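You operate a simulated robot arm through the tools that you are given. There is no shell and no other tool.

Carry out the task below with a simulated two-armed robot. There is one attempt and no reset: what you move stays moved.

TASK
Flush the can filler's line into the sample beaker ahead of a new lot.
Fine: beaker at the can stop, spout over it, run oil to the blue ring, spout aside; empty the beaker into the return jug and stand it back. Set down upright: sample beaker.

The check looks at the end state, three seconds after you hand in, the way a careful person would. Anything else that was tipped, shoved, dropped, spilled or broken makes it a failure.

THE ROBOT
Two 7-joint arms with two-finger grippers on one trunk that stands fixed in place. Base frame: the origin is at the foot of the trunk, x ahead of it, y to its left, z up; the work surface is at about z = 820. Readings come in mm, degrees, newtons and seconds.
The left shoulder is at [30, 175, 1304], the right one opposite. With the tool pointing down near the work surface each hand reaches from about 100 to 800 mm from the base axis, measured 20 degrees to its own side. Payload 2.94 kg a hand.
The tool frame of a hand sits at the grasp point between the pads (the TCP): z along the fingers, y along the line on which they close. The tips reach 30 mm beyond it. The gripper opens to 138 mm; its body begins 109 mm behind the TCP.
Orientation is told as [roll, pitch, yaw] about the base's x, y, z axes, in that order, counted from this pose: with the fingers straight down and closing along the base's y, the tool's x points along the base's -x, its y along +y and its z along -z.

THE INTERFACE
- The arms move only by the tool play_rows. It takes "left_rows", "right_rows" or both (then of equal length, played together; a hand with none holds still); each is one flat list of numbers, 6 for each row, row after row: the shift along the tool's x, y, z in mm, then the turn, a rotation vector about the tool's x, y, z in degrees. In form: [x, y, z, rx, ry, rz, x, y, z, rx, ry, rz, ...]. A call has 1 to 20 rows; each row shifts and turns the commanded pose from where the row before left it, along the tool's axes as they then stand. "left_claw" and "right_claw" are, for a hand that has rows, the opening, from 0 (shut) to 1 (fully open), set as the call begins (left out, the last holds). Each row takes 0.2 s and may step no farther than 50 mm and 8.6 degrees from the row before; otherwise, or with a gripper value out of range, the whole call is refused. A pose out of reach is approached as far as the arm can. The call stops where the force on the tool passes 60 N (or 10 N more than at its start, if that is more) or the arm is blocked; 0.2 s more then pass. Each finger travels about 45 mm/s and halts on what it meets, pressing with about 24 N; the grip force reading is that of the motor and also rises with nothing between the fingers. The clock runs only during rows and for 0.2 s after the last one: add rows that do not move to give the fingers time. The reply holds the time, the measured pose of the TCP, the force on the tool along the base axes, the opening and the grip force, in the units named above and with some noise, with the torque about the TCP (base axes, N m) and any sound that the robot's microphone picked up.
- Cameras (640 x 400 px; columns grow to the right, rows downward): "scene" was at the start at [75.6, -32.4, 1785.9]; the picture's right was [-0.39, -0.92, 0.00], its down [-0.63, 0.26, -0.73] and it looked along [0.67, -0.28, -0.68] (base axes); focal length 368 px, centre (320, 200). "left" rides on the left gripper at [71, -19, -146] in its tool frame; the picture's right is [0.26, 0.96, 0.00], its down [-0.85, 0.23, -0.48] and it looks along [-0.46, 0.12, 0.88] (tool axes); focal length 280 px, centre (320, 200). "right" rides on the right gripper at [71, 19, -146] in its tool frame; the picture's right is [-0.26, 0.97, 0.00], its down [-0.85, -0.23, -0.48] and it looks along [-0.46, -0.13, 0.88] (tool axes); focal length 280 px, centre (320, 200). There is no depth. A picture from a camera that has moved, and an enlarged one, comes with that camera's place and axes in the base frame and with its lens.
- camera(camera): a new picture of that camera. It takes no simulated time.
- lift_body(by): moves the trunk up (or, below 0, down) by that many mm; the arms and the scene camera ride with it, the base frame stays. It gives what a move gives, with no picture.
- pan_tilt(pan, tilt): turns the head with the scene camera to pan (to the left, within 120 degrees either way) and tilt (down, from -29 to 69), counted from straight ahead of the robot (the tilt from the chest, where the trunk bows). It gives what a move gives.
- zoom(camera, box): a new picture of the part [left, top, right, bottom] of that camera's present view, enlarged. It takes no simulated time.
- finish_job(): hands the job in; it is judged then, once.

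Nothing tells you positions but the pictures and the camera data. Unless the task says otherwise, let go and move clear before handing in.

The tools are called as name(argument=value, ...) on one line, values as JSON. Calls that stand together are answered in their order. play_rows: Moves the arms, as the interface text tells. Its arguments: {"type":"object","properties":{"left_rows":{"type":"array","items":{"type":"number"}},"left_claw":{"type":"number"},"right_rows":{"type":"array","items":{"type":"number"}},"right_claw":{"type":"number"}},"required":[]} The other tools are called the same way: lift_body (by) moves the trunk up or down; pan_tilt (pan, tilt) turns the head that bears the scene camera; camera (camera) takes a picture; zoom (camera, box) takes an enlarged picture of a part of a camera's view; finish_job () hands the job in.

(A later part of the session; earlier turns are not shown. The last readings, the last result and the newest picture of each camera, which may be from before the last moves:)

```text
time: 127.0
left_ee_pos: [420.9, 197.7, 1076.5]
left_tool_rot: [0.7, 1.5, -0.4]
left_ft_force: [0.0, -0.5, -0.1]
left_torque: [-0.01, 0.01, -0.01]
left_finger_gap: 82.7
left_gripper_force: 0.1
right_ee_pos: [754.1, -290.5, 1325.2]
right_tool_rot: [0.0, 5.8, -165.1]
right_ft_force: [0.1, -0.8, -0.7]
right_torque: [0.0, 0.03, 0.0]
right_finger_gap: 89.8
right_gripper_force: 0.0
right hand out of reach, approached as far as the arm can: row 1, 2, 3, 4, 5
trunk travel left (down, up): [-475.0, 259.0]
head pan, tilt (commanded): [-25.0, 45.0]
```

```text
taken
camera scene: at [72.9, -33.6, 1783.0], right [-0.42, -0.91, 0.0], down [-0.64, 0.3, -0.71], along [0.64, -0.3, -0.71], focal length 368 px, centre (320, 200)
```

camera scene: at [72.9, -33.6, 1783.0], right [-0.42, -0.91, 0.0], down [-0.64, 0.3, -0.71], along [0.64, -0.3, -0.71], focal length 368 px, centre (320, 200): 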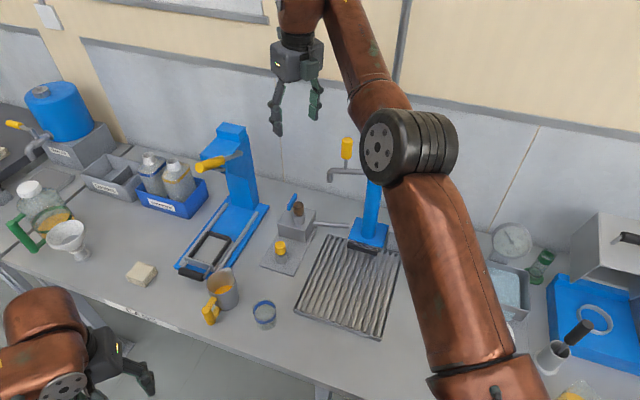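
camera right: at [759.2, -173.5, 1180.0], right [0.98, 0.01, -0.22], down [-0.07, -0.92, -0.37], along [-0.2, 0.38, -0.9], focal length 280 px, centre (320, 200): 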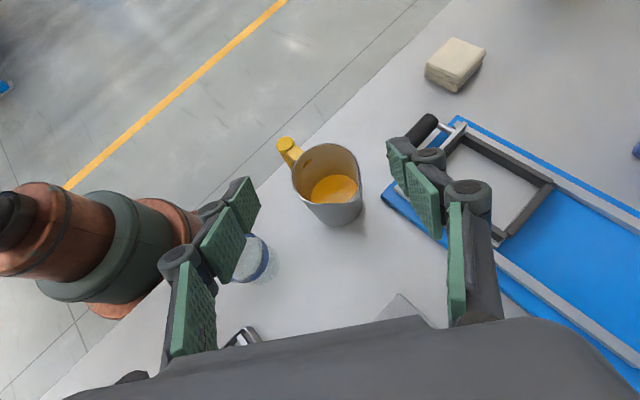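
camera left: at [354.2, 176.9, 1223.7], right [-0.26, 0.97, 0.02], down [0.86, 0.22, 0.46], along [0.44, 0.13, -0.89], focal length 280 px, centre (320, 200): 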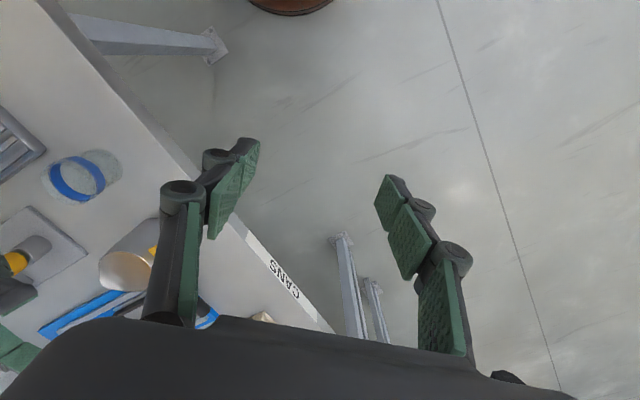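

play_rows(right_rows=[0, 0, 0, 0, 8, 0, 0, 0, 0, 0, 8, 0, 0, 0, 0, 0, 8, 0, 0, 0, 0, 0, 8, 0, 0, 0, 0, 0, 8, 0])

play_rows(right_rows=[-31, 0, -33, 0, 0, 0, -31, 0, -33, 0, 0, 0, -31, 0, -33, 0, 0, 0, -31, 0, -33, 0, 0, 0])

camera(camera="scene")

```text
time: 128.2
left_ee_pos: [420.5, 196.2, 1076.5]
left_tool_rot: [0.7, 1.4, -0.4]
left_ft_force: [0.8, 0.6, 0.5]
left_torque: [-0.03, 0.02, -0.01]
left_finger_gap: 82.7
left_gripper_force: 0.1
right_ee_pos: [753.8, -290.6, 1325.1]
right_tool_rot: [0.0, 5.8, -165.1]
right_ft_force: [0.5, -0.4, -0.3]
right_torque: [-0.01, 0.01, 0.02]
right_finger_gap: 89.5
right_gripper_force: 0.0
right hand out of reach, approached as far as the arm can: row 1, 2, 3, 4, 5
trunk travel left (down, up): [-475.0, 259.0]
head pan, tilt (commanded): [-25.0, 45.0]
```

```text
time: 129.2
left_ee_pos: [420.4, 197.4, 1078.3]
left_tool_rot: [0.7, 1.5, -0.5]
left_ft_force: [-1.1, -0.6, -0.4]
left_torque: [-0.04, -0.05, -0.01]
left_finger_gap: 82.9
left_gripper_force: 0.1
right_ee_pos: [720.9, -312.6, 1391.9]
right_tool_rot: [0.0, 5.7, -165.1]
right_ft_force: [-1.4, -0.8, 1.1]
right_torque: [-0.03, -0.04, 0.0]
right_finger_gap: 90.2
right_gripper_force: 0.0
right hand out of reach, approached as far as the arm can: row 1, 2, 3, 4
trunk travel left (down, up): [-475.0, 259.0]
head pan, tilt (commanded): [-25.0, 45.0]
```

```text
taken
camera scene: at [71.3, -34.5, 1783.1], right [-0.42, -0.91, 0.0], down [-0.64, 0.3, -0.71], along [0.64, -0.3, -0.71], focal length 368 px, centre (320, 200)
```

scene: 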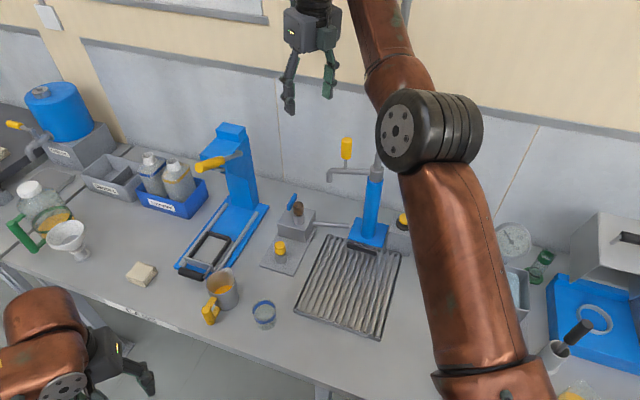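

play_rows(right_rows=[32, 0, -2.2, 0, 8, 0, 32, 0, -2.2, 0, 8, 0, 32, 0, -2.2, 0, 8, 0, 32, 0, -2.2, 0, 8, 0, 32, 0, -2.2, 0, 8, 0])

play_rows(right_rows=[-29, 0, -29, 0, 0, 0, -29, 0, -29, 0, 0, 0, -29, 0, -29, 0, 0, 0, -29, 0, -29, 0, 0, 0])

camera(camera="scene")

```text
time: 130.4
left_ee_pos: [423.3, 199.5, 1076.7]
left_tool_rot: [0.7, 1.6, -0.3]
left_ft_force: [0.7, 0.1, -1.0]
left_torque: [-0.04, 0.08, -0.02]
left_finger_gap: 82.5
left_gripper_force: 0.2
right_ee_pos: [863.8, -337.6, 1445.6]
right_tool_rot: [0.0, 45.6, -165.0]
right_ft_force: [1.4, 0.7, 0.1]
right_torque: [-0.05, 0.03, -0.01]
right_finger_gap: 89.5
right_gripper_force: 0.1
right hand out of reach, approached as far as the arm can: row 1
trunk travel left (down, up): [-475.0, 259.0]
head pan, tilt (commanded): [-25.0, 45.0]
```

```text
time: 131.4
left_ee_pos: [419.3, 199.7, 1076.9]
left_tool_rot: [0.6, 1.3, -0.2]
left_ft_force: [-0.9, 0.8, -0.2]
left_torque: [-0.05, -0.01, 0.0]
left_finger_gap: 82.9
left_gripper_force: 0.1
right_ee_pos: [699.8, -377.5, 1448.8]
right_tool_rot: [0.2, 45.8, -164.9]
right_ft_force: [-1.3, 0.4, -0.6]
right_torque: [-0.05, 0.0, -0.04]
right_finger_gap: 89.8
right_gripper_force: 0.0
trunk travel left (down, up): [-475.0, 259.0]
head pan, tilt (commanded): [-25.0, 45.0]
```

```text
taken
camera scene: at [71.1, -31.2, 1783.2], right [-0.42, -0.91, 0.0], down [-0.64, 0.3, -0.71], along [0.64, -0.3, -0.71], focal length 368 px, centre (320, 200)
```

scene: 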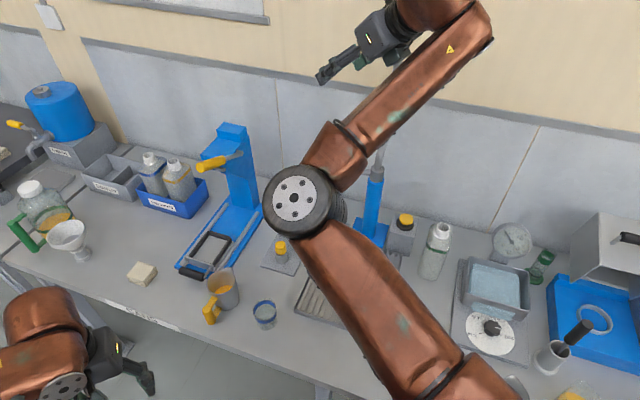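

Retraction worked with the fingers tipped forward. Lesson: keep the hand pitched and never fully stretch the arm. I bring it down to a central free spot.

play_rows(right_rows=[-38, -7.8, 14.6, 0, 0, 0, -38, -7.8, 14.6, 0, 0, 0, -38, -7.8, 14.6, 0, 0, 0, -38, -7.8, 14.6, 0, 0, 0, -38, -7.8, 14.6, 0, 0, 0, -38, -7.8, 14.6, 0, 0, 0, -38, -7.8, 14.6, 0, 0, 0, -38, -7.8, 14.6, 0, 0, 0])

play_rows(right_rows=[0, 0, 0, 0, -8, 0, 0, 0, 0, 0, -8, 0, 0, 0, 0, 0, -4.8, 0, 0, 0, 0, 3.59, 0, -7.7, 0, 0, 0, 3.59, 0, -7.7, 0, 0, 0, 3.59, 0, -7.7, 0, 0, 0, 3.59, 0, -7.7, 0, 0, 0, 3.59, 0, -7.7, 0, 0, 0, 3.59, 0, -7.7, 0, 0, 0, 3.59, 0, -7.7, 0, 0, 0, 3.59, 0, -7.7, 0, 0, 0, 3.59, 0, -7.7, 0, 0, 0, 3.59, 0, -7.7])

camera(camera="scene")

```text
time: 133.2
left_ee_pos: [420.1, 197.5, 1077.4]
left_tool_rot: [0.8, 1.4, -0.4]
left_ft_force: [0.1, -0.8, 0.5]
left_torque: [0.03, 0.03, -0.01]
left_finger_gap: 82.7
left_gripper_force: 0.0
right_ee_pos: [560.5, -354.2, 1146.0]
right_tool_rot: [0.1, 45.7, -165.1]
right_ft_force: [-1.0, -0.1, -0.3]
right_torque: [0.0, 0.03, -0.01]
right_finger_gap: 89.5
right_gripper_force: 0.0
trunk travel left (down, up): [-475.0, 259.0]
head pan, tilt (commanded): [-25.0, 45.0]
```

```text
time: 136.0
left_ee_pos: [418.5, 196.8, 1079.0]
left_tool_rot: [0.7, 1.3, -0.5]
left_ft_force: [0.2, -0.3, -0.2]
left_torque: [0.0, -0.04, 0.0]
left_finger_gap: 82.7
left_gripper_force: 0.2
right_ee_pos: [558.0, -353.8, 1148.2]
right_tool_rot: [0.2, 25.0, -79.9]
right_ft_force: [-0.3, 0.2, -0.2]
right_torque: [0.02, -0.04, -0.05]
right_finger_gap: 90.1
right_gripper_force: 0.0
trunk travel left (down, up): [-475.0, 259.0]
head pan, tilt (commanded): [-25.0, 45.0]
```

```text
taken
camera scene: at [69.6, -35.8, 1783.2], right [-0.42, -0.91, 0.0], down [-0.64, 0.3, -0.71], along [0.64, -0.3, -0.71], focal length 368 px, centre (320, 200)
```

scene: 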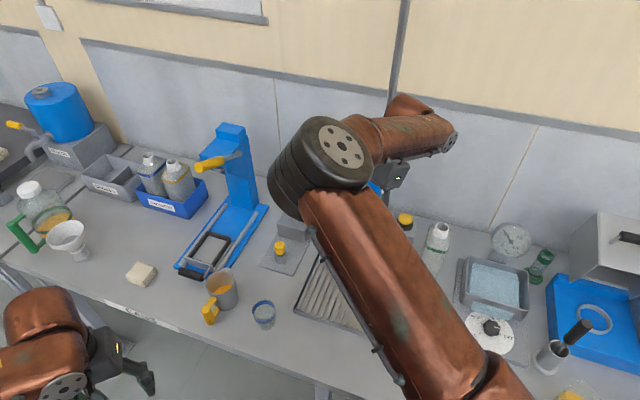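

No limits now: hand at (558, -354, 1148), pitched 25°, yaw -80°. I move to a hover just right of and above the beaker.

play_rows(right_rows=[14.1, 10.3, 41.2, 0, 0, 0, 14.1, 10.3, 41.2, 0, 0, 0, 14.1, 10.3, 41.2, 0, 0, 0, 14.1, 10.3, 41.2, 0, 0, 0, 14.1, 10.3, 41.2, 0, 0, 0, 14.1, 10.3, 41.2, 0, 0, 0])

camera(camera="right")

camera(camera="scene")

camera(camera="left")

```text
time: 137.4
left_ee_pos: [420.7, 198.6, 1077.1]
left_tool_rot: [0.6, 1.5, -0.4]
left_ft_force: [0.2, 0.5, -0.3]
left_torque: [-0.02, 0.0, -0.03]
left_finger_gap: 82.9
left_gripper_force: 0.0
right_ee_pos: [590.8, -164.5, 957.6]
right_tool_rot: [0.0, 24.9, -80.1]
right_ft_force: [0.6, 0.5, -0.1]
right_torque: [-0.01, 0.02, 0.01]
right_finger_gap: 89.7
right_gripper_force: 0.0
trunk travel left (down, up): [-475.0, 259.0]
head pan, tilt (commanded): [-25.0, 45.0]
```

```text
taken
camera right: at [610.9, -159.0, 1120.7], right [0.99, -0.07, -0.11], down [-0.06, -1.0, 0.07], along [-0.11, -0.07, -0.99], focal length 280 px, centre (320, 200)
```

right: 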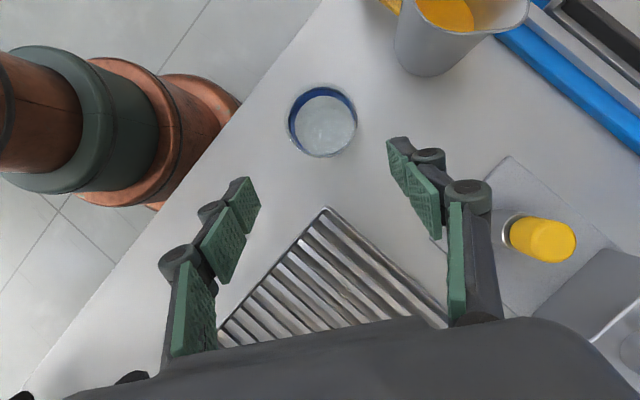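

```text
taken
camera scene: at [73.3, -32.6, 1783.0], right [-0.42, -0.91, 0.0], down [-0.64, 0.3, -0.71], along [0.64, -0.3, -0.71], focal length 368 px, centre (320, 200)
```

scene: 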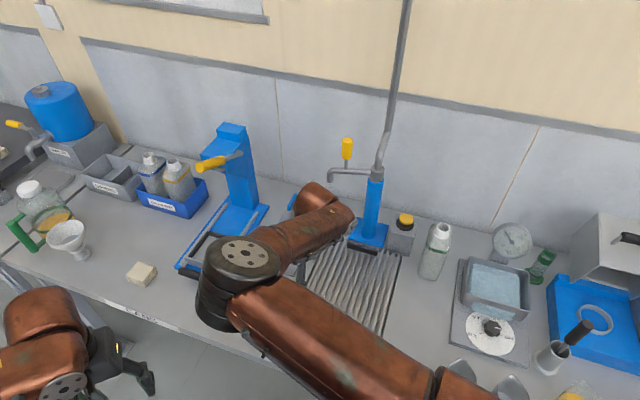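

```text
taken
camera left: at [354.3, 178.7, 1223.3], right [-0.26, 0.97, 0.02], down [0.86, 0.22, 0.46], along [0.44, 0.13, -0.89], focal length 280 px, centre (320, 200)
```

left: 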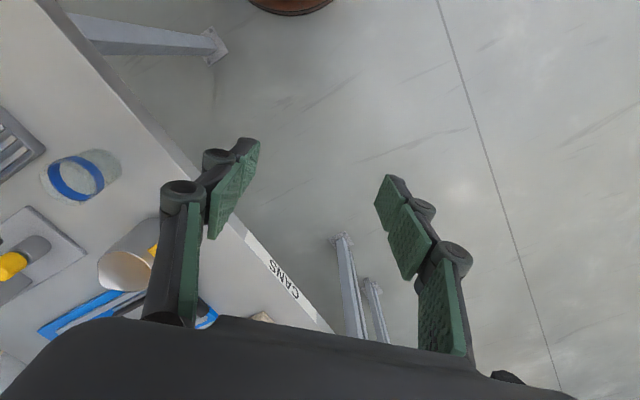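

The hover works. I refine the beaker's position with zooms from both hand cameras before closing in.

zoom(camera="right", box=[270, 60, 390, 180])

zoom(camera="left", box=[20, 120, 180, 280])

```text
3.33 times, centred on (330, 120) of right
camera zoom: at [610.9, -159.0, 1120.7], right [0.99, -0.07, -0.11], down [-0.06, -1.0, 0.07], along [-0.11, -0.07, -0.99], focal length 935 px, centre (287, 467)
```

zoom: 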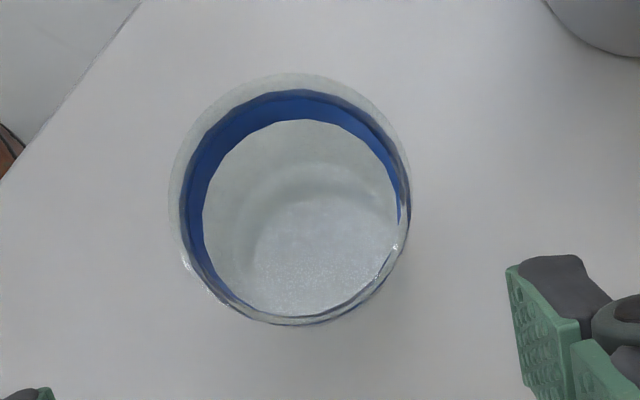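

```text
2.50 times, centred on (100, 200) of left
camera zoom: at [354.3, 178.7, 1223.3], right [-0.26, 0.97, 0.02], down [0.86, 0.22, 0.46], along [0.44, 0.13, -0.89], focal length 701 px, centre (870, 200)
```

zoom: 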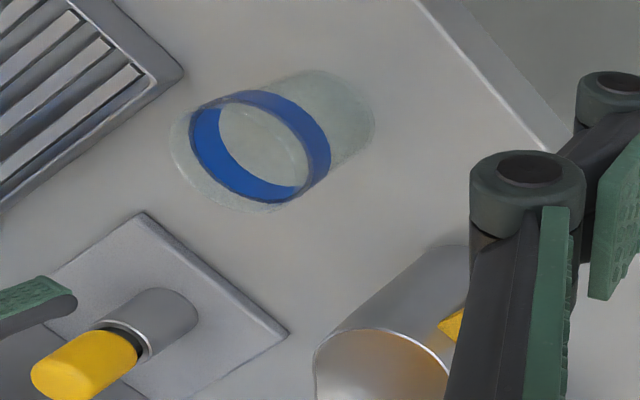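

The hand camera directly gives the beaker relative to the fingers: about 55 mm ahead, 7 mm to one side. I go 60 % of the way down and look again.

play_rows(right_rows=[3.4, 2.2, 21.3, 0, 0, 0, 3.4, 2.2, 21.3, 0, 0, 0, 0, 2.2, 21.3, 0, 0, 0])

camera(camera="right")

zoom(camera="left", box=[0, 80, 200, 280])

```text
time: 138.2
left_ee_pos: [420.0, 197.6, 1076.6]
left_tool_rot: [0.7, 1.5, -0.4]
left_ft_force: [0.2, -0.1, -0.6]
left_torque: [-0.01, -0.01, 0.03]
left_finger_gap: 82.7
left_gripper_force: 0.0
right_ee_pos: [590.2, -131.6, 901.7]
right_tool_rot: [-0.1, 25.1, -80.2]
right_ft_force: [0.1, -0.5, 0.3]
right_torque: [-0.01, 0.04, 0.03]
right_finger_gap: 89.8
right_gripper_force: 0.1
trunk travel left (down, up): [-475.0, 259.0]
head pan, tilt (commanded): [-25.0, 45.0]
```

```text
taken
camera right: at [609.7, -125.8, 1064.5], right [0.99, -0.07, -0.11], down [-0.06, -1.0, 0.07], along [-0.12, -0.07, -0.99], focal length 280 px, centre (320, 200)
```

right: 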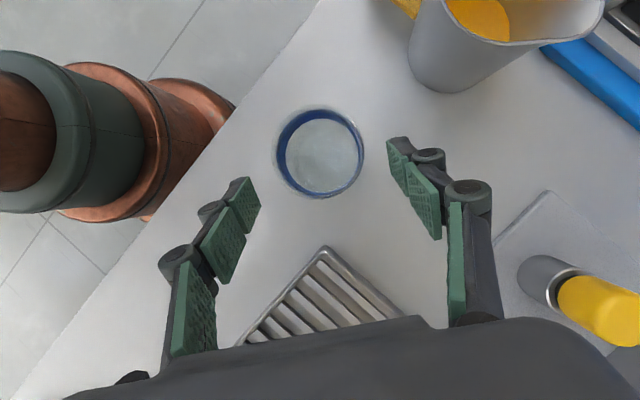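

```text
2.00 times, centred on (100, 180) of left
camera zoom: at [354.4, 177.8, 1223.4], right [-0.26, 0.97, 0.02], down [0.86, 0.22, 0.46], along [0.44, 0.13, -0.89], focal length 561 px, centre (760, 240)
```

zoom: 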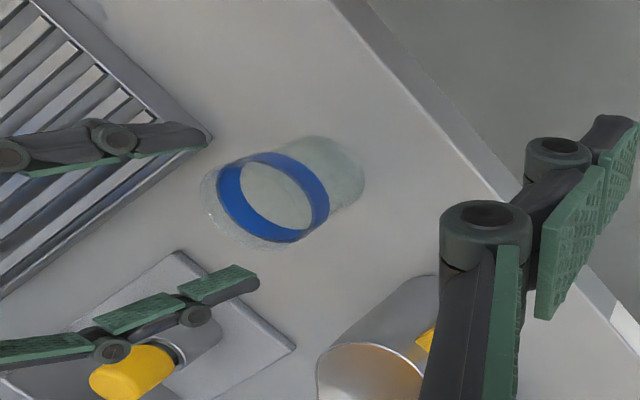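

zoom(camera="right", box=[240, 90, 400, 210])

```text
3.33 times, centred on (320, 150) of right
camera zoom: at [609.7, -125.8, 1064.5], right [0.99, -0.07, -0.11], down [-0.06, -1.0, 0.07], along [-0.12, -0.07, -0.99], focal length 935 px, centre (320, 367)
```

zoom: 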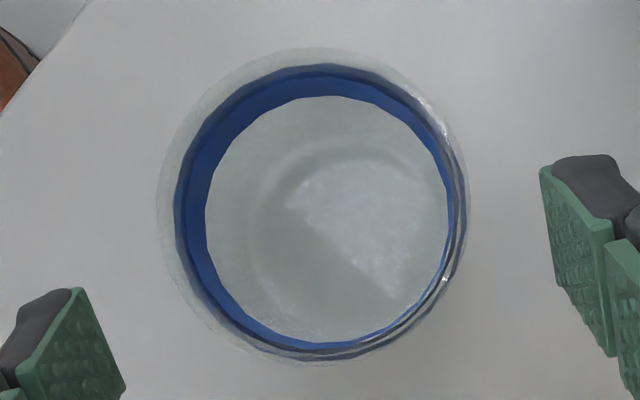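

Now well resolved: rim radius 30 mm, rim about 17 mm below the TCP, beaker 24 mm ahead and 4 mm to the side. I make the final approach and then close gently.

play_rows(right_rows=[1.9, 1.4, 15.2, 0, 0, 0, 1.9, 1.4, 15.2, 0, 0, 0, 1.9, 1.2, 15.2, 0, 0, 0, 0, 0, 0, 0, 0, 0])

camera(camera="right")

zoom(camera="left", box=[0, 80, 200, 280])

```text
time: 139.2
left_ee_pos: [420.9, 197.6, 1077.8]
left_tool_rot: [0.7, 1.4, -0.4]
left_ft_force: [-0.1, -0.7, 0.9]
left_torque: [0.01, -0.01, -0.01]
left_finger_gap: 82.8
left_gripper_force: 0.1
right_ee_pos: [590.3, -105.6, 864.2]
right_tool_rot: [0.0, 25.0, -80.2]
right_ft_force: [-0.3, 0.0, 0.4]
right_torque: [-0.02, -0.01, 0.0]
right_finger_gap: 89.6
right_gripper_force: 0.1
trunk travel left (down, up): [-475.0, 259.0]
head pan, tilt (commanded): [-25.0, 45.0]
```

```text
taken
camera right: at [610.1, -100.3, 1026.8], right [0.99, -0.07, -0.11], down [-0.06, -1.0, 0.07], along [-0.12, -0.07, -0.99], focal length 280 px, centre (320, 200)
```

right: 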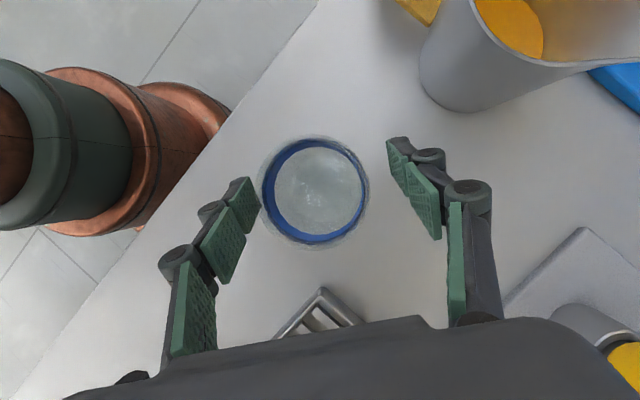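

```text
2.00 times, centred on (100, 180) of left
camera zoom: at [353.9, 177.7, 1223.6], right [-0.26, 0.97, 0.02], down [0.86, 0.22, 0.46], along [0.44, 0.13, -0.89], focal length 561 px, centre (760, 240)
```

zoom: 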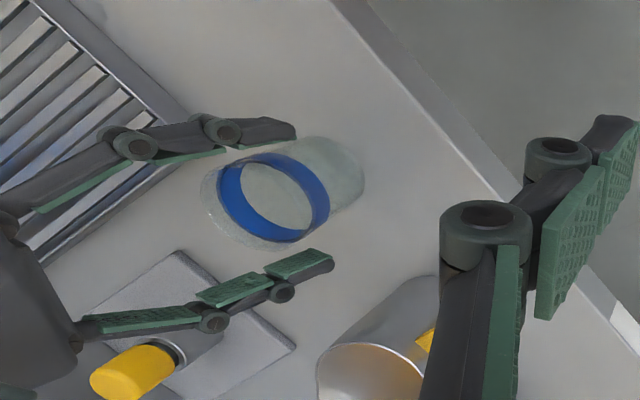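

Centred between the pads. I close the fingers on the beaker.

play_rows(right_rows=[0, 0, 0, 0, 0, 0, 0, 0, 0, 0, 0, 0, 0, 0, 0, 0, 0, 0, 0, 0, 0, 0, 0, 0, 0, 0, 0, 0, 0, 0], right_claw=0.25)

camera(camera="right")

zoom(camera="left", box=[0, 80, 200, 280])

```text
time: 140.4
left_ee_pos: [420.4, 196.4, 1076.4]
left_tool_rot: [0.7, 1.4, -0.4]
left_ft_force: [-0.4, 0.9, 0.3]
left_torque: [0.02, 0.0, 0.0]
left_finger_gap: 82.7
left_gripper_force: 0.0
right_ee_pos: [589.9, -105.9, 863.5]
right_tool_rot: [0.1, 25.0, -80.1]
right_ft_force: [-0.3, 0.0, 0.0]
right_torque: [0.0, -0.01, 0.05]
right_finger_gap: 65.3
right_gripper_force: 24.0
trunk travel left (down, up): [-475.0, 259.0]
head pan, tilt (commanded): [-25.0, 45.0]
```

```text
taken
camera right: at [610.2, -100.4, 1026.9], right [0.99, -0.07, -0.11], down [-0.06, -1.0, 0.07], along [-0.12, -0.07, -0.99], focal length 280 px, centre (320, 200)
```

right: 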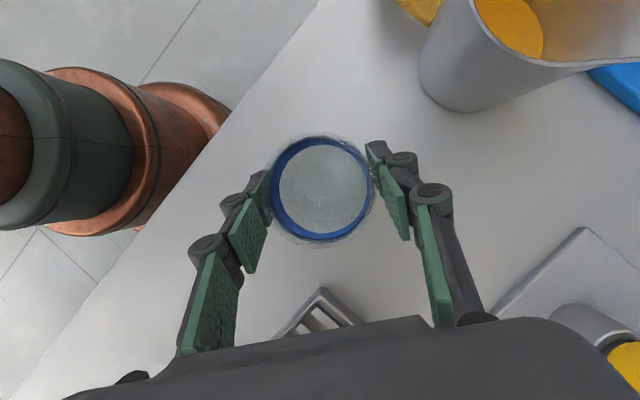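

```text
2.00 times, centred on (100, 180) of left
camera zoom: at [354.0, 177.7, 1223.6], right [-0.26, 0.97, 0.02], down [0.86, 0.22, 0.46], along [0.44, 0.13, -0.89], focal length 561 px, centre (760, 240)
```

zoom: 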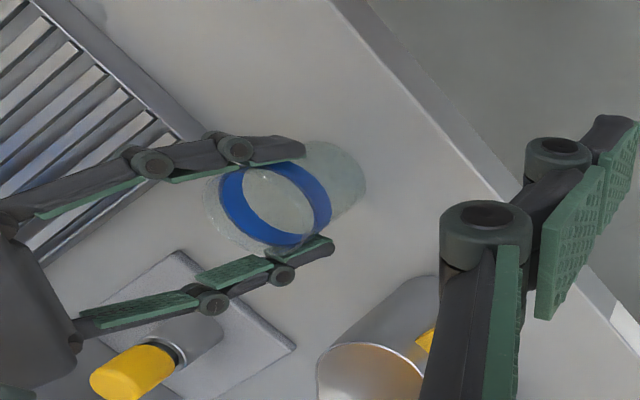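

Gripped (24 N, gap 65 mm). I lift it 120 mm straight up and check that it hangs level.

play_rows(right_rows=[12.7, 0, -27.2, 0, 0, 0, 12.7, 0, -27.2, 0, 0, 0, 12.7, 0, -27.2, 0, 0, 0, 12.7, 0, -27.2, 0, 0, 0])

camera(camera="right")

camera(camera="left")

camera(camera="scene")

```text
time: 141.4
left_ee_pos: [420.1, 198.2, 1077.6]
left_tool_rot: [0.7, 1.4, -0.4]
left_ft_force: [0.0, 0.0, -0.4]
left_torque: [-0.02, 0.0, 0.0]
left_finger_gap: 82.8
left_gripper_force: 0.1
right_ee_pos: [591.5, -106.6, 982.8]
right_tool_rot: [0.0, 24.9, -80.2]
right_ft_force: [-0.2, -0.6, 0.0]
right_torque: [0.01, 0.0, -0.01]
right_finger_gap: 65.5
right_gripper_force: 23.8
trunk travel left (down, up): [-475.0, 259.0]
head pan, tilt (commanded): [-25.0, 45.0]
```

```text
taken
camera right: at [611.1, -101.5, 1145.7], right [0.99, -0.07, -0.11], down [-0.06, -1.0, 0.07], along [-0.12, -0.07, -0.99], focal length 280 px, centre (320, 200)
```

right: 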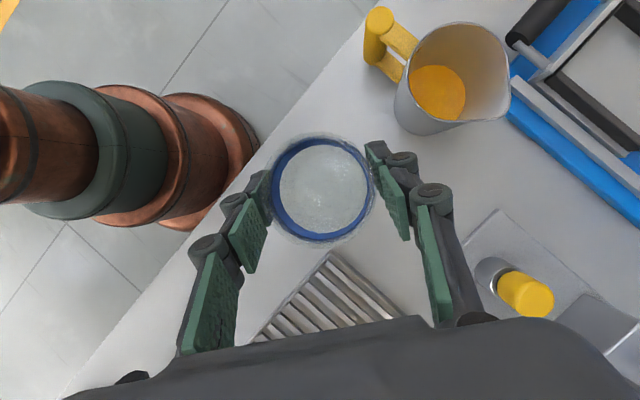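

```text
taken
camera left: at [353.6, 178.0, 1223.7], right [-0.26, 0.97, 0.02], down [0.86, 0.22, 0.46], along [0.44, 0.13, -0.89], focal length 280 px, centre (320, 200)
```

left: 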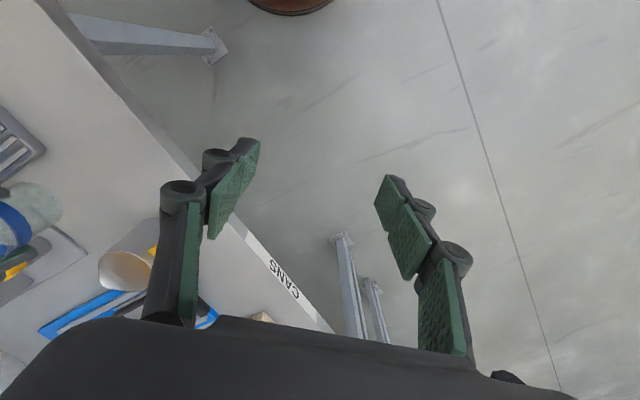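

```text
taken
camera scene: at [72.2, -33.6, 1783.1], right [-0.42, -0.91, 0.0], down [-0.64, 0.3, -0.71], along [0.64, -0.3, -0.71], focal length 368 px, centre (320, 200)
```

scene: 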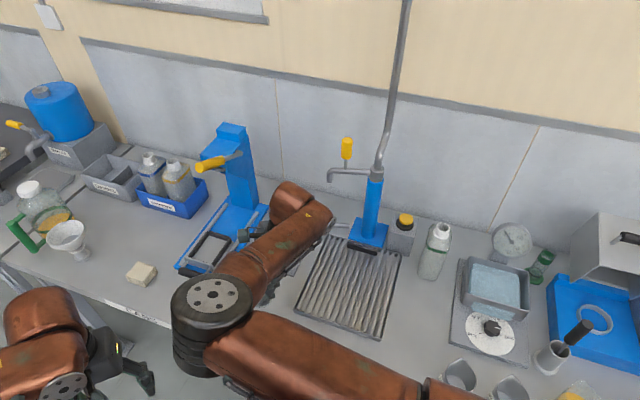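

The beaker is held level. I note its home: TCP (590, -106, 863.5) in this grasp. Next I carry it over free bench and turn the hand so the fingers will point toward the filler column (aligned with the stop).

play_rows(right_rows=[-27, -12.7, -29.6, 0, 0, 0, -27, -12.7, -29.6, 0, 0, 0, -27, -12.7, -29.6, 0, 0, 0, -27, -12.7, -29.6, 0, 0, 0, -27, -12.7, -29.6, 0, 0, 0])

play_rows(right_rows=[0, 0, 0, -3.38, 0, 7.25, 0, 0, 0, -3.38, 0, 7.25, 0, 0, 0, -3.38, 0, 7.25, 0, 0, 0, -3.38, 0, 7.25, 0, 0, 0, -3.38, 0, 7.25, 0, 0, 0, -3.38, 0, 7.25, 0, 0, 0, -3.38, 0, 7.25, 0, 0, 0, -3.38, 0, 7.25, 0, 0, 0, -3.38, 0, 7.25, 0, 0, 0, -3.38, 0, 7.25, 0, 0, 0, -3.38, 0, 7.25, 0, 0, 0, -3.38, 0, 7.25, 0, 0, 0, -3.38, 0, 7.25, 0, 0, 0, -3.38, 0, 7.25, 0, 0, 0, -3.38, 0, 7.25, 0, 0, 0, -3.38, 0, 7.25, 0, 0, 0, -3.38, 0, 7.25, 0, 0, 0, -3.38, 0, 7.25])

camera(camera="right")

camera(camera="scene")

```text
time: 142.6
left_ee_pos: [421.7, 196.0, 1076.6]
left_tool_rot: [0.6, 1.5, -0.3]
left_ft_force: [0.2, -0.3, 0.1]
left_torque: [0.07, 0.01, -0.01]
left_finger_gap: 82.6
left_gripper_force: 0.0
right_ee_pos: [569.9, -295.7, 1059.3]
right_tool_rot: [-0.2, 25.0, -80.3]
right_ft_force: [-0.6, -0.5, -0.3]
right_torque: [0.02, -0.04, -0.01]
right_finger_gap: 65.3
right_gripper_force: 23.8
right hand out of reach, approached as far as the arm can: row 5
trunk travel left (down, up): [-475.0, 259.0]
head pan, tilt (commanded): [-25.0, 45.0]
```

```text
time: 146.4
left_ee_pos: [419.3, 198.1, 1076.5]
left_tool_rot: [0.7, 1.4, -0.4]
left_ft_force: [0.3, 0.0, -0.3]
left_torque: [-0.01, 0.01, 0.02]
left_finger_gap: 82.7
left_gripper_force: 0.1
right_ee_pos: [582.2, -312.3, 1067.4]
right_tool_rot: [0.0, 25.0, 135.7]
right_ft_force: [-0.3, -0.5, -0.2]
right_torque: [-0.03, -0.02, 0.02]
right_finger_gap: 64.9
right_gripper_force: 24.1
right hand out of reach, approached as far as the arm can: row 15, 16, 17
trunk travel left (down, up): [-475.0, 259.0]
head pan, tilt (commanded): [-25.0, 45.0]
```

```text
taken
camera right: at [571.6, -328.2, 1229.7], right [-0.84, -0.53, -0.11], down [-0.53, 0.84, 0.07], along [0.05, 0.12, -0.99], focal length 280 px, centre (320, 200)
```

right: 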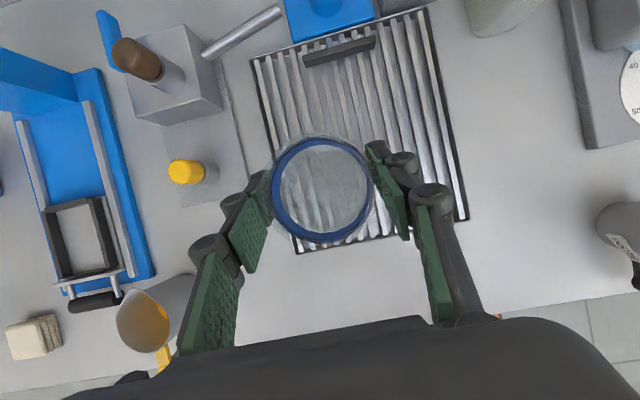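

```text
taken
camera scene: at [72.9, -33.7, 1783.0], right [-0.42, -0.91, 0.0], down [-0.64, 0.3, -0.71], along [0.64, -0.3, -0.71], focal length 368 px, centre (320, 200)
```

scene: 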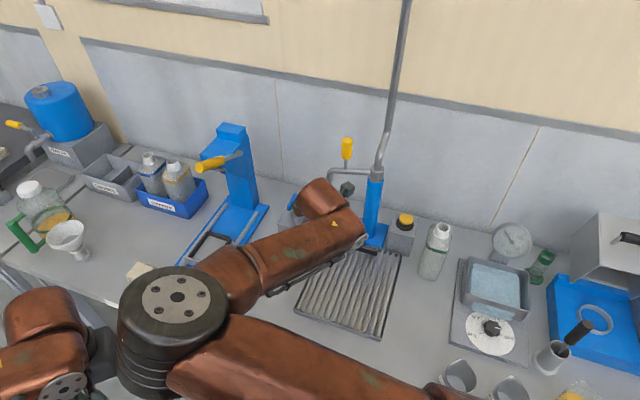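

The hand camera now looks straight onto the grate and stop. I zoom in to locate the stop bar precisely relative to the hand.

zoom(camera="right", box=[230, 0, 450, 140])

zoom(camera="scene", box=[290, 180, 450, 350])

```text
2.86 times, centred on (340, 70) of right
camera zoom: at [571.6, -328.2, 1229.7], right [-0.84, -0.53, -0.11], down [-0.53, 0.84, 0.07], along [0.05, 0.12, -0.99], focal length 801 px, centre (263, 571)
```

zoom: 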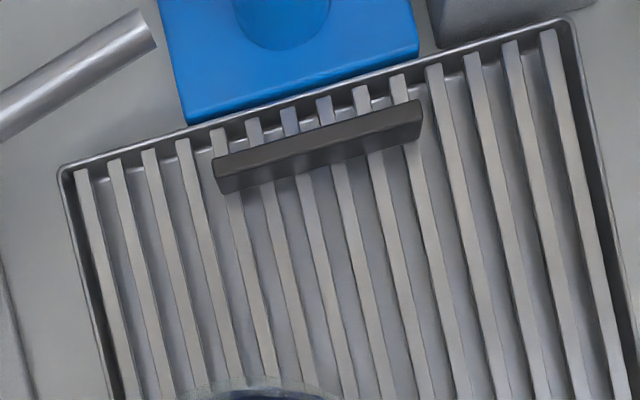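

```text
2.35 times, centred on (370, 265) of scene
camera zoom: at [72.9, -33.7, 1783.0], right [-0.42, -0.91, 0.0], down [-0.64, 0.3, -0.71], along [0.64, -0.3, -0.71], focal length 866 px, centre (202, 47)
```

zoom: 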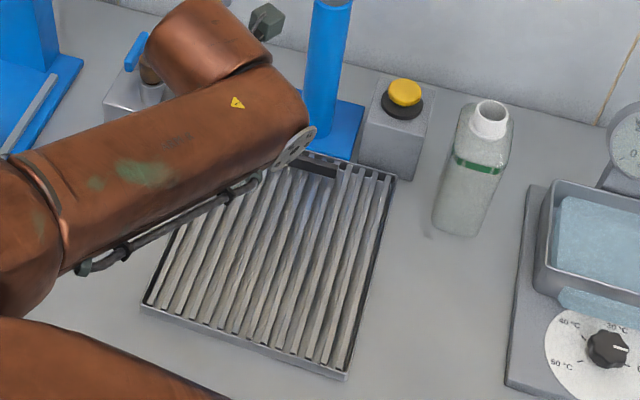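

The stop bar's front face centre is at (673, -460) with the column axis about 75 mm behind it; the spout reaches about 132 mm, i.e. ~57 mm in front of the bar. I'll stand the beaker at the stop centred about 45 mm off the bar so the stream falls well inside. I move above that spot.

play_rows(right_rows=[16.5, 10.2, 37.2, 0, 0, 0, 16.5, 10.2, 37.2, 0, 0, 0, 16.5, 10.2, 37.2, 0, 0, 0, 16.5, 10.2, 37.2, 0, 0, 0])

camera(camera="right")

camera(camera="scene")

```text
time: 147.4
left_ee_pos: [420.4, 195.7, 1077.5]
left_tool_rot: [0.8, 1.5, -0.4]
left_ft_force: [0.1, -0.6, -0.1]
left_torque: [0.01, 0.04, -0.01]
left_finger_gap: 82.7
left_gripper_force: 0.0
right_ee_pos: [641.8, -429.2, 957.7]
right_tool_rot: [-0.1, 24.9, 135.9]
right_ft_force: [-0.3, -0.9, -0.4]
right_torque: [0.04, 0.01, 0.02]
right_finger_gap: 64.7
right_gripper_force: 24.3
trunk travel left (down, up): [-475.0, 259.0]
head pan, tilt (commanded): [-25.0, 45.0]
```

```text
taken
camera right: at [631.0, -445.0, 1120.6], right [-0.84, -0.53, -0.11], down [-0.54, 0.84, 0.07], along [0.05, 0.12, -0.99], focal length 280 px, centre (320, 200)
```

right: 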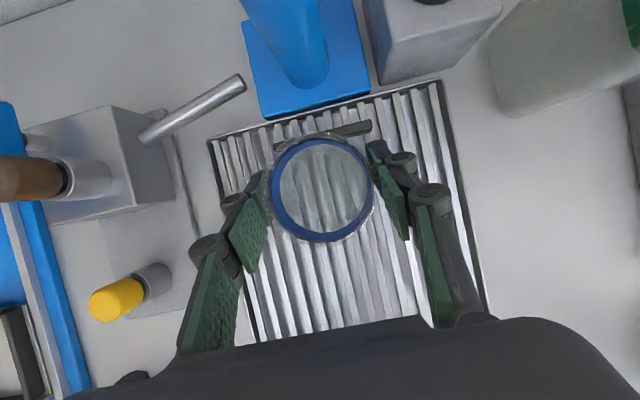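

```text
taken
camera scene: at [74.0, -36.7, 1782.9], right [-0.42, -0.91, 0.0], down [-0.64, 0.3, -0.71], along [0.64, -0.3, -0.71], focal length 368 px, centre (320, 200)
```

scene: 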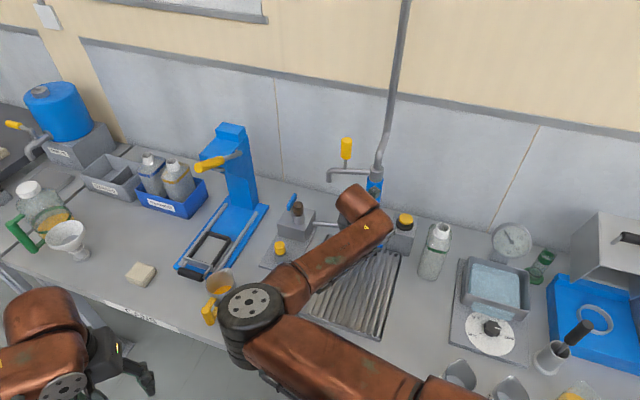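

Positioned over the grate just in front of the stop bar. I lower it to a few millimetres above the grate.

play_rows(right_rows=[-8.2, 0, 17.7, 0, 0, 0, -8.2, 0, 17.7, 0, 0, 0, -8.2, 0, 17.7, 0, 0, 0, -8.2, 0, 17.7, 0, 0, 0])

zoom(camera="right", box=[220, 60, 420, 260])

camera(camera="scene")

```text
time: 148.4
left_ee_pos: [419.8, 197.8, 1078.0]
left_tool_rot: [0.8, 1.4, -0.4]
left_ft_force: [0.5, 0.2, 0.6]
left_torque: [0.03, -0.01, 0.01]
left_finger_gap: 82.8
left_gripper_force: 0.1
right_ee_pos: [642.3, -425.4, 884.2]
right_tool_rot: [-0.2, 25.4, 135.9]
right_ft_force: [2.2, -2.2, 7.5]
right_torque: [0.07, -0.18, -0.06]
right_finger_gap: 63.7
right_gripper_force: 23.8
trunk travel left (down, up): [-475.0, 259.0]
head pan, tilt (commanded): [-25.0, 45.0]
```

```text
2.00 times, centred on (320, 160) of right
camera zoom: at [630.7, -441.3, 1047.6], right [-0.84, -0.53, -0.11], down [-0.54, 0.84, 0.07], along [0.06, 0.12, -0.99], focal length 561 px, centre (320, 280)
```

zoom: 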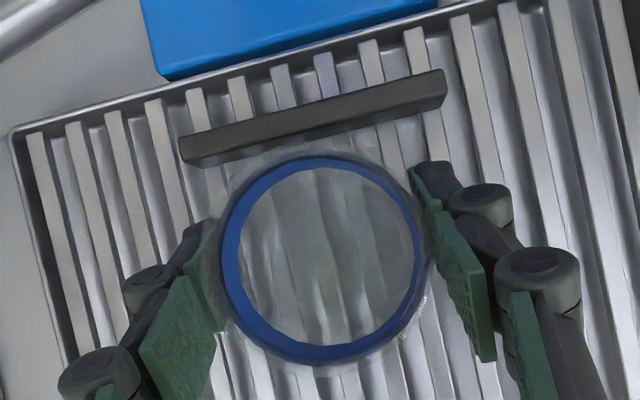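

```text
taken
camera scene: at [71.5, -33.7, 1783.2], right [-0.42, -0.91, 0.0], down [-0.64, 0.3, -0.71], along [0.64, -0.3, -0.71], focal length 368 px, centre (320, 200)
```

scene: 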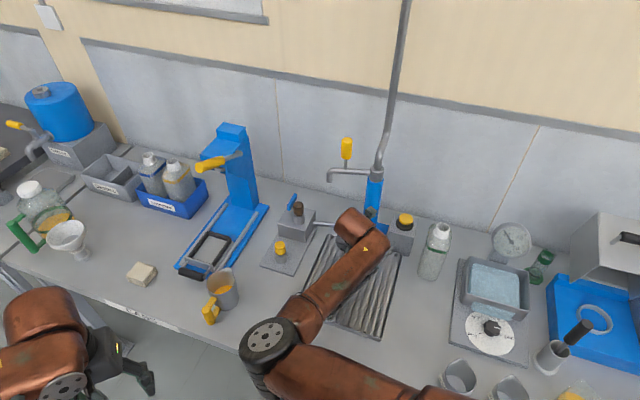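

It touched down lightly on the grate (7.5 N) at TCP z ≈ 884, so the grate top is about 841. I ease off the downward command and then open the fingers.

play_rows(right_rows=[1.6, 0, -3.4, 0, 0, 0, 0, 0, 0, 0, 0, 0])

play_rows(right_rows=[0, 0, 0, 0, 0, 0, 0, 0, 0, 0, 0, 0, 0, 0, 0, 0, 0, 0, 0, 0, 0, 0, 0, 0], right_claw=0.65)

zoom(camera="right", box=[220, 60, 420, 260])

```text
time: 149.0
left_ee_pos: [420.4, 198.3, 1076.6]
left_tool_rot: [0.7, 1.3, -0.4]
left_ft_force: [1.6, -0.2, -0.2]
left_torque: [-0.01, 0.02, 0.03]
left_finger_gap: 82.6
left_gripper_force: 0.1
right_ee_pos: [641.3, -424.7, 885.1]
right_tool_rot: [0.2, 24.9, 135.9]
right_ft_force: [-0.2, 0.0, -0.3]
right_torque: [-0.02, 0.04, 0.03]
right_finger_gap: 63.5
right_gripper_force: 24.0
trunk travel left (down, up): [-475.0, 259.0]
head pan, tilt (commanded): [-25.0, 45.0]
```

```text
time: 150.0
left_ee_pos: [420.7, 197.4, 1076.7]
left_tool_rot: [0.7, 1.4, -0.4]
left_ft_force: [0.2, 0.7, 0.1]
left_torque: [0.0, 0.03, 0.04]
left_finger_gap: 82.8
left_gripper_force: 0.1
right_ee_pos: [640.7, -424.4, 886.9]
right_tool_rot: [0.0, 25.0, 136.0]
right_ft_force: [0.2, -0.1, 0.5]
right_torque: [-0.01, 0.0, 0.0]
right_finger_gap: 89.5
right_gripper_force: 0.0
trunk travel left (down, up): [-475.0, 259.0]
head pan, tilt (commanded): [-25.0, 45.0]
```

```text
2.00 times, centred on (320, 160) of right
camera zoom: at [630.8, -441.5, 1048.9], right [-0.84, -0.53, -0.11], down [-0.54, 0.84, 0.07], along [0.05, 0.12, -0.99], focal length 561 px, centre (320, 280)
```

zoom: 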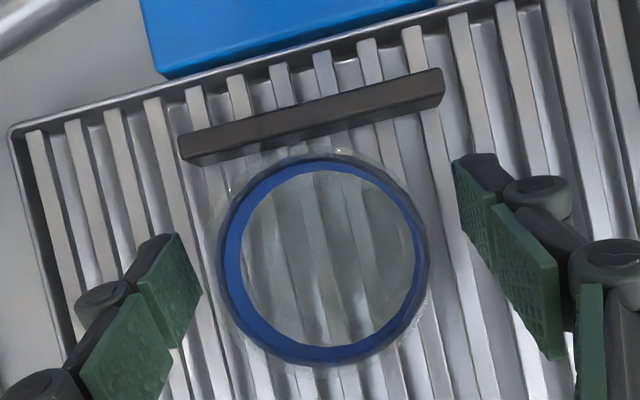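

The beaker stands at the stop. I raise the hand straight up, clear of it, and take a look from above.

play_rows(right_rows=[10, 0, -21.5, 0, 0, 0, 12.7, 0, -27.2, 0, 0, 0, 12.7, 0, -27.2, 0, 0, 0, 12.7, 0, -27.2, 0, 0, 0, 12.7, 0, -27.2, 0, 0, 0])

camera(camera="right")

zoom(camera="scene", box=[290, 180, 450, 350])

```text
time: 151.2
left_ee_pos: [420.4, 196.8, 1076.9]
left_tool_rot: [0.7, 1.4, -0.5]
left_ft_force: [0.1, 0.4, 0.0]
left_torque: [-0.01, 0.02, 0.01]
left_finger_gap: 82.9
left_gripper_force: 0.0
right_ee_pos: [639.7, -426.4, 1030.5]
right_tool_rot: [0.0, 25.0, 135.8]
right_ft_force: [0.6, -0.1, 0.6]
right_torque: [-0.02, -0.01, 0.01]
right_finger_gap: 89.7
right_gripper_force: 0.0
trunk travel left (down, up): [-475.0, 259.0]
head pan, tilt (commanded): [-25.0, 45.0]
```

```text
taken
camera right: at [629.2, -441.7, 1192.8], right [-0.84, -0.53, -0.11], down [-0.54, 0.84, 0.07], along [0.05, 0.12, -0.99], focal length 280 px, centre (320, 200)
```

right: 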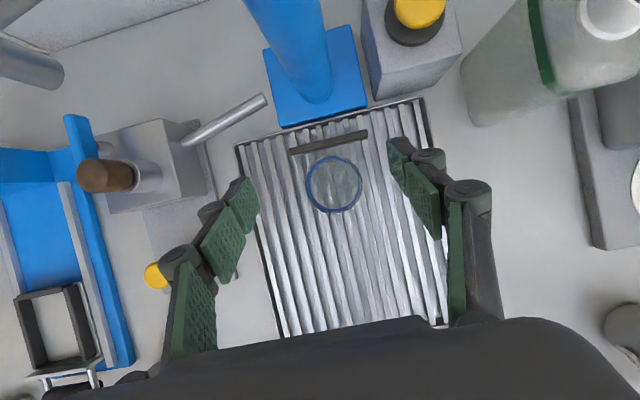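

```text
2.35 times, centred on (370, 265) of scene
camera zoom: at [72.7, -34.1, 1783.0], right [-0.42, -0.91, 0.0], down [-0.64, 0.3, -0.71], along [0.64, -0.3, -0.71], focal length 866 px, centre (202, 47)
```

zoom: 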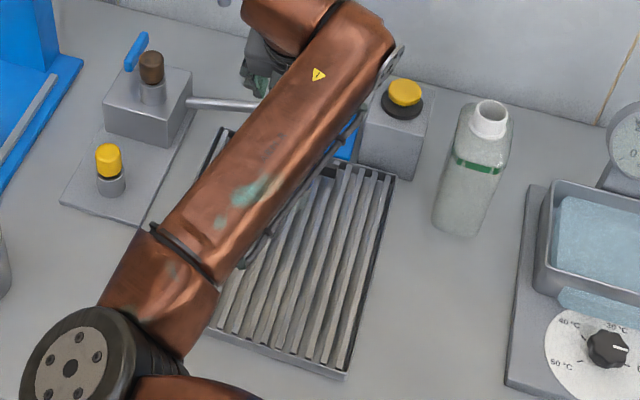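

The beaker stands nicely in front of the stop bar; the spout outlet shows at the left, about 128 mm from the column axis. Now I raise the hand and pitch the fingers forward to take the yellow spout handle.

play_rows(right_rows=[12.8, -4.7, -38.2, 0, 0, 0, 12.8, -4.7, -38.2, 0, 0, 0, 12.8, -4.7, -38.2, 0, 0, 0, 12.8, -4.7, -38.2, 0, 0, 0, 0, 0, 0, 0, 8.33, 0, 0, 0, 0, 0, 8.33, 0, 0, 0, 0, 0, 8.33, 0, 0, 0, 0, 0, 8.33, 0, 0, 0, 0, 0, 8.33, 0, 0, 0, 0, 0, 8.33, 0], right_claw=0.47)

camera(camera="right")

camera(camera="scene")

```text
time: 153.6
left_ee_pos: [421.6, 198.4, 1077.4]
left_tool_rot: [0.6, 1.3, -0.4]
left_ft_force: [-0.5, -0.2, 0.1]
left_torque: [-0.02, 0.03, 0.03]
left_finger_gap: 82.7
left_gripper_force: 0.1
right_ee_pos: [638.4, -433.9, 1233.6]
right_tool_rot: [4.2, 80.1, 137.3]
right_ft_force: [-0.9, 1.1, 0.6]
right_torque: [0.01, -0.01, 0.0]
right_finger_gap: 64.9
right_gripper_force: 0.0
trunk travel left (down, up): [-475.0, 259.0]
head pan, tilt (commanded): [-25.0, 45.0]
stopped in row 10 (right hand): the arm was blocked; the commanded pose is now the measured one
```

```text
taken
camera right: at [536.4, -351.6, 1328.6], right [-0.74, -0.63, -0.25], down [-0.26, 0.6, -0.76], along [0.62, -0.5, -0.6], focal length 280 px, centre (320, 200)
```

right: 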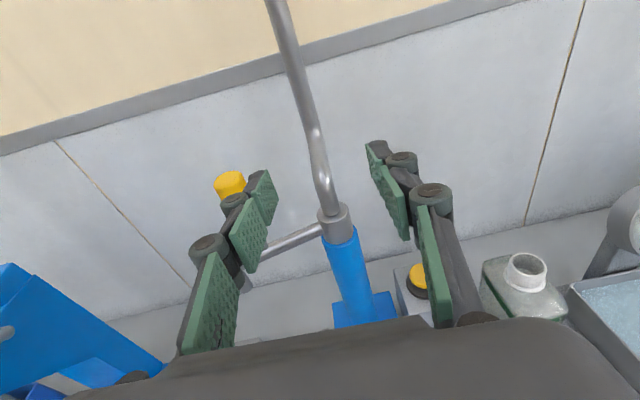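

```text
taken
camera scene: at [73.0, -33.3, 1783.0], right [-0.42, -0.91, 0.0], down [-0.64, 0.3, -0.71], along [0.64, -0.3, -0.71], focal length 368 px, centre (320, 200)
```

scene: 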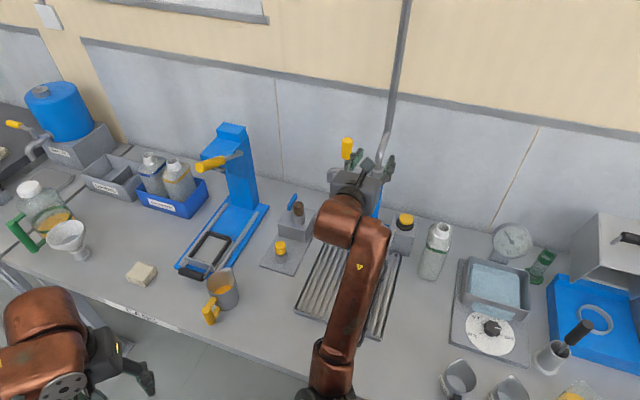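

The hand is close to the chest there, so I move it forward-left to a pre-grasp point in front of the spout handle, then correct the orientation.

play_rows(right_rows=[-12.2, -33.9, 15.5, 0, 0, 0, -12.2, -33.9, 15.5, 0, 0, 0, -12.2, -33.9, 15.5, 0, 0, 0, 0, 0, 0, -3.95, -2.55, 1.05, 0, 0, 0, -3.95, -2.55, 1.05])

camera(camera="right")

camera(camera="scene")

```text
time: 154.8
left_ee_pos: [420.6, 196.9, 1076.3]
left_tool_rot: [0.8, 1.5, -0.4]
left_ft_force: [0.6, 0.1, 0.3]
left_torque: [0.0, 0.04, -0.01]
left_finger_gap: 82.8
left_gripper_force: 0.2
right_ee_pos: [738.8, -391.9, 1182.3]
right_tool_rot: [1.4, 74.6, 126.4]
right_ft_force: [0.6, 0.6, -0.6]
right_torque: [0.02, 0.0, -0.07]
right_finger_gap: 64.9
right_gripper_force: 0.0
trunk travel left (down, up): [-475.0, 259.0]
head pan, tilt (commanded): [-25.0, 45.0]
```

```text
taken
camera right: at [655.8, -304.1, 1289.7], right [-0.83, -0.5, -0.25], down [-0.21, 0.69, -0.69], along [0.52, -0.53, -0.68], focal length 280 px, centre (320, 200)
```

right: 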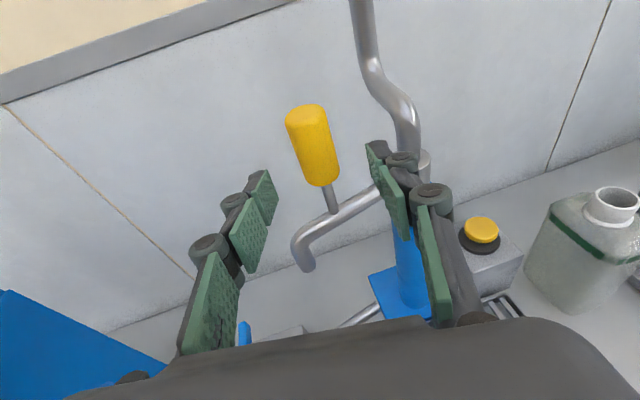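

```text
taken
camera scene: at [73.7, -33.7, 1783.0], right [-0.42, -0.91, 0.0], down [-0.64, 0.3, -0.71], along [0.64, -0.3, -0.71], focal length 368 px, centre (320, 200)
```

scene: 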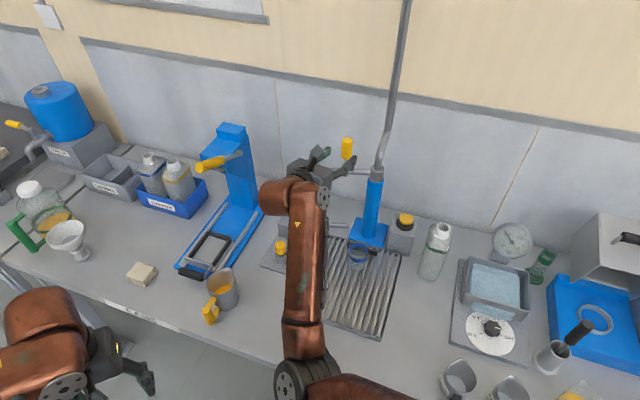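

Excellent view: the yellow handle is centred between the open fingers, about 65 mm ahead. I advance in two steps.

play_rows(right_rows=[2, -0.8, 20, 0, 0, 0, 2, -0.8, 20, 0, 0, 0])

camera(camera="right")

```text
time: 155.4
left_ee_pos: [421.3, 198.0, 1078.0]
left_tool_rot: [0.7, 1.4, -0.5]
left_ft_force: [-0.1, 1.1, -0.2]
left_torque: [0.02, 0.01, 0.01]
left_finger_gap: 83.0
left_gripper_force: 0.1
right_ee_pos: [765.2, -424.0, 1176.4]
right_tool_rot: [1.4, 74.6, 126.4]
right_ft_force: [0.4, -0.7, -0.6]
right_torque: [-0.01, -0.05, 0.04]
right_finger_gap: 64.8
right_gripper_force: 0.1
trunk travel left (down, up): [-475.0, 259.0]
head pan, tilt (commanded): [-25.0, 45.0]
```

```text
taken
camera right: at [680.4, -335.2, 1284.3], right [-0.83, -0.5, -0.25], down [-0.21, 0.69, -0.69], along [0.52, -0.53, -0.68], focal length 280 px, centre (320, 200)
```

right: 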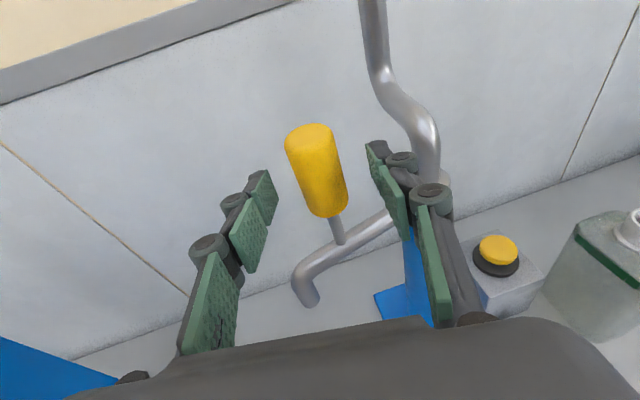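

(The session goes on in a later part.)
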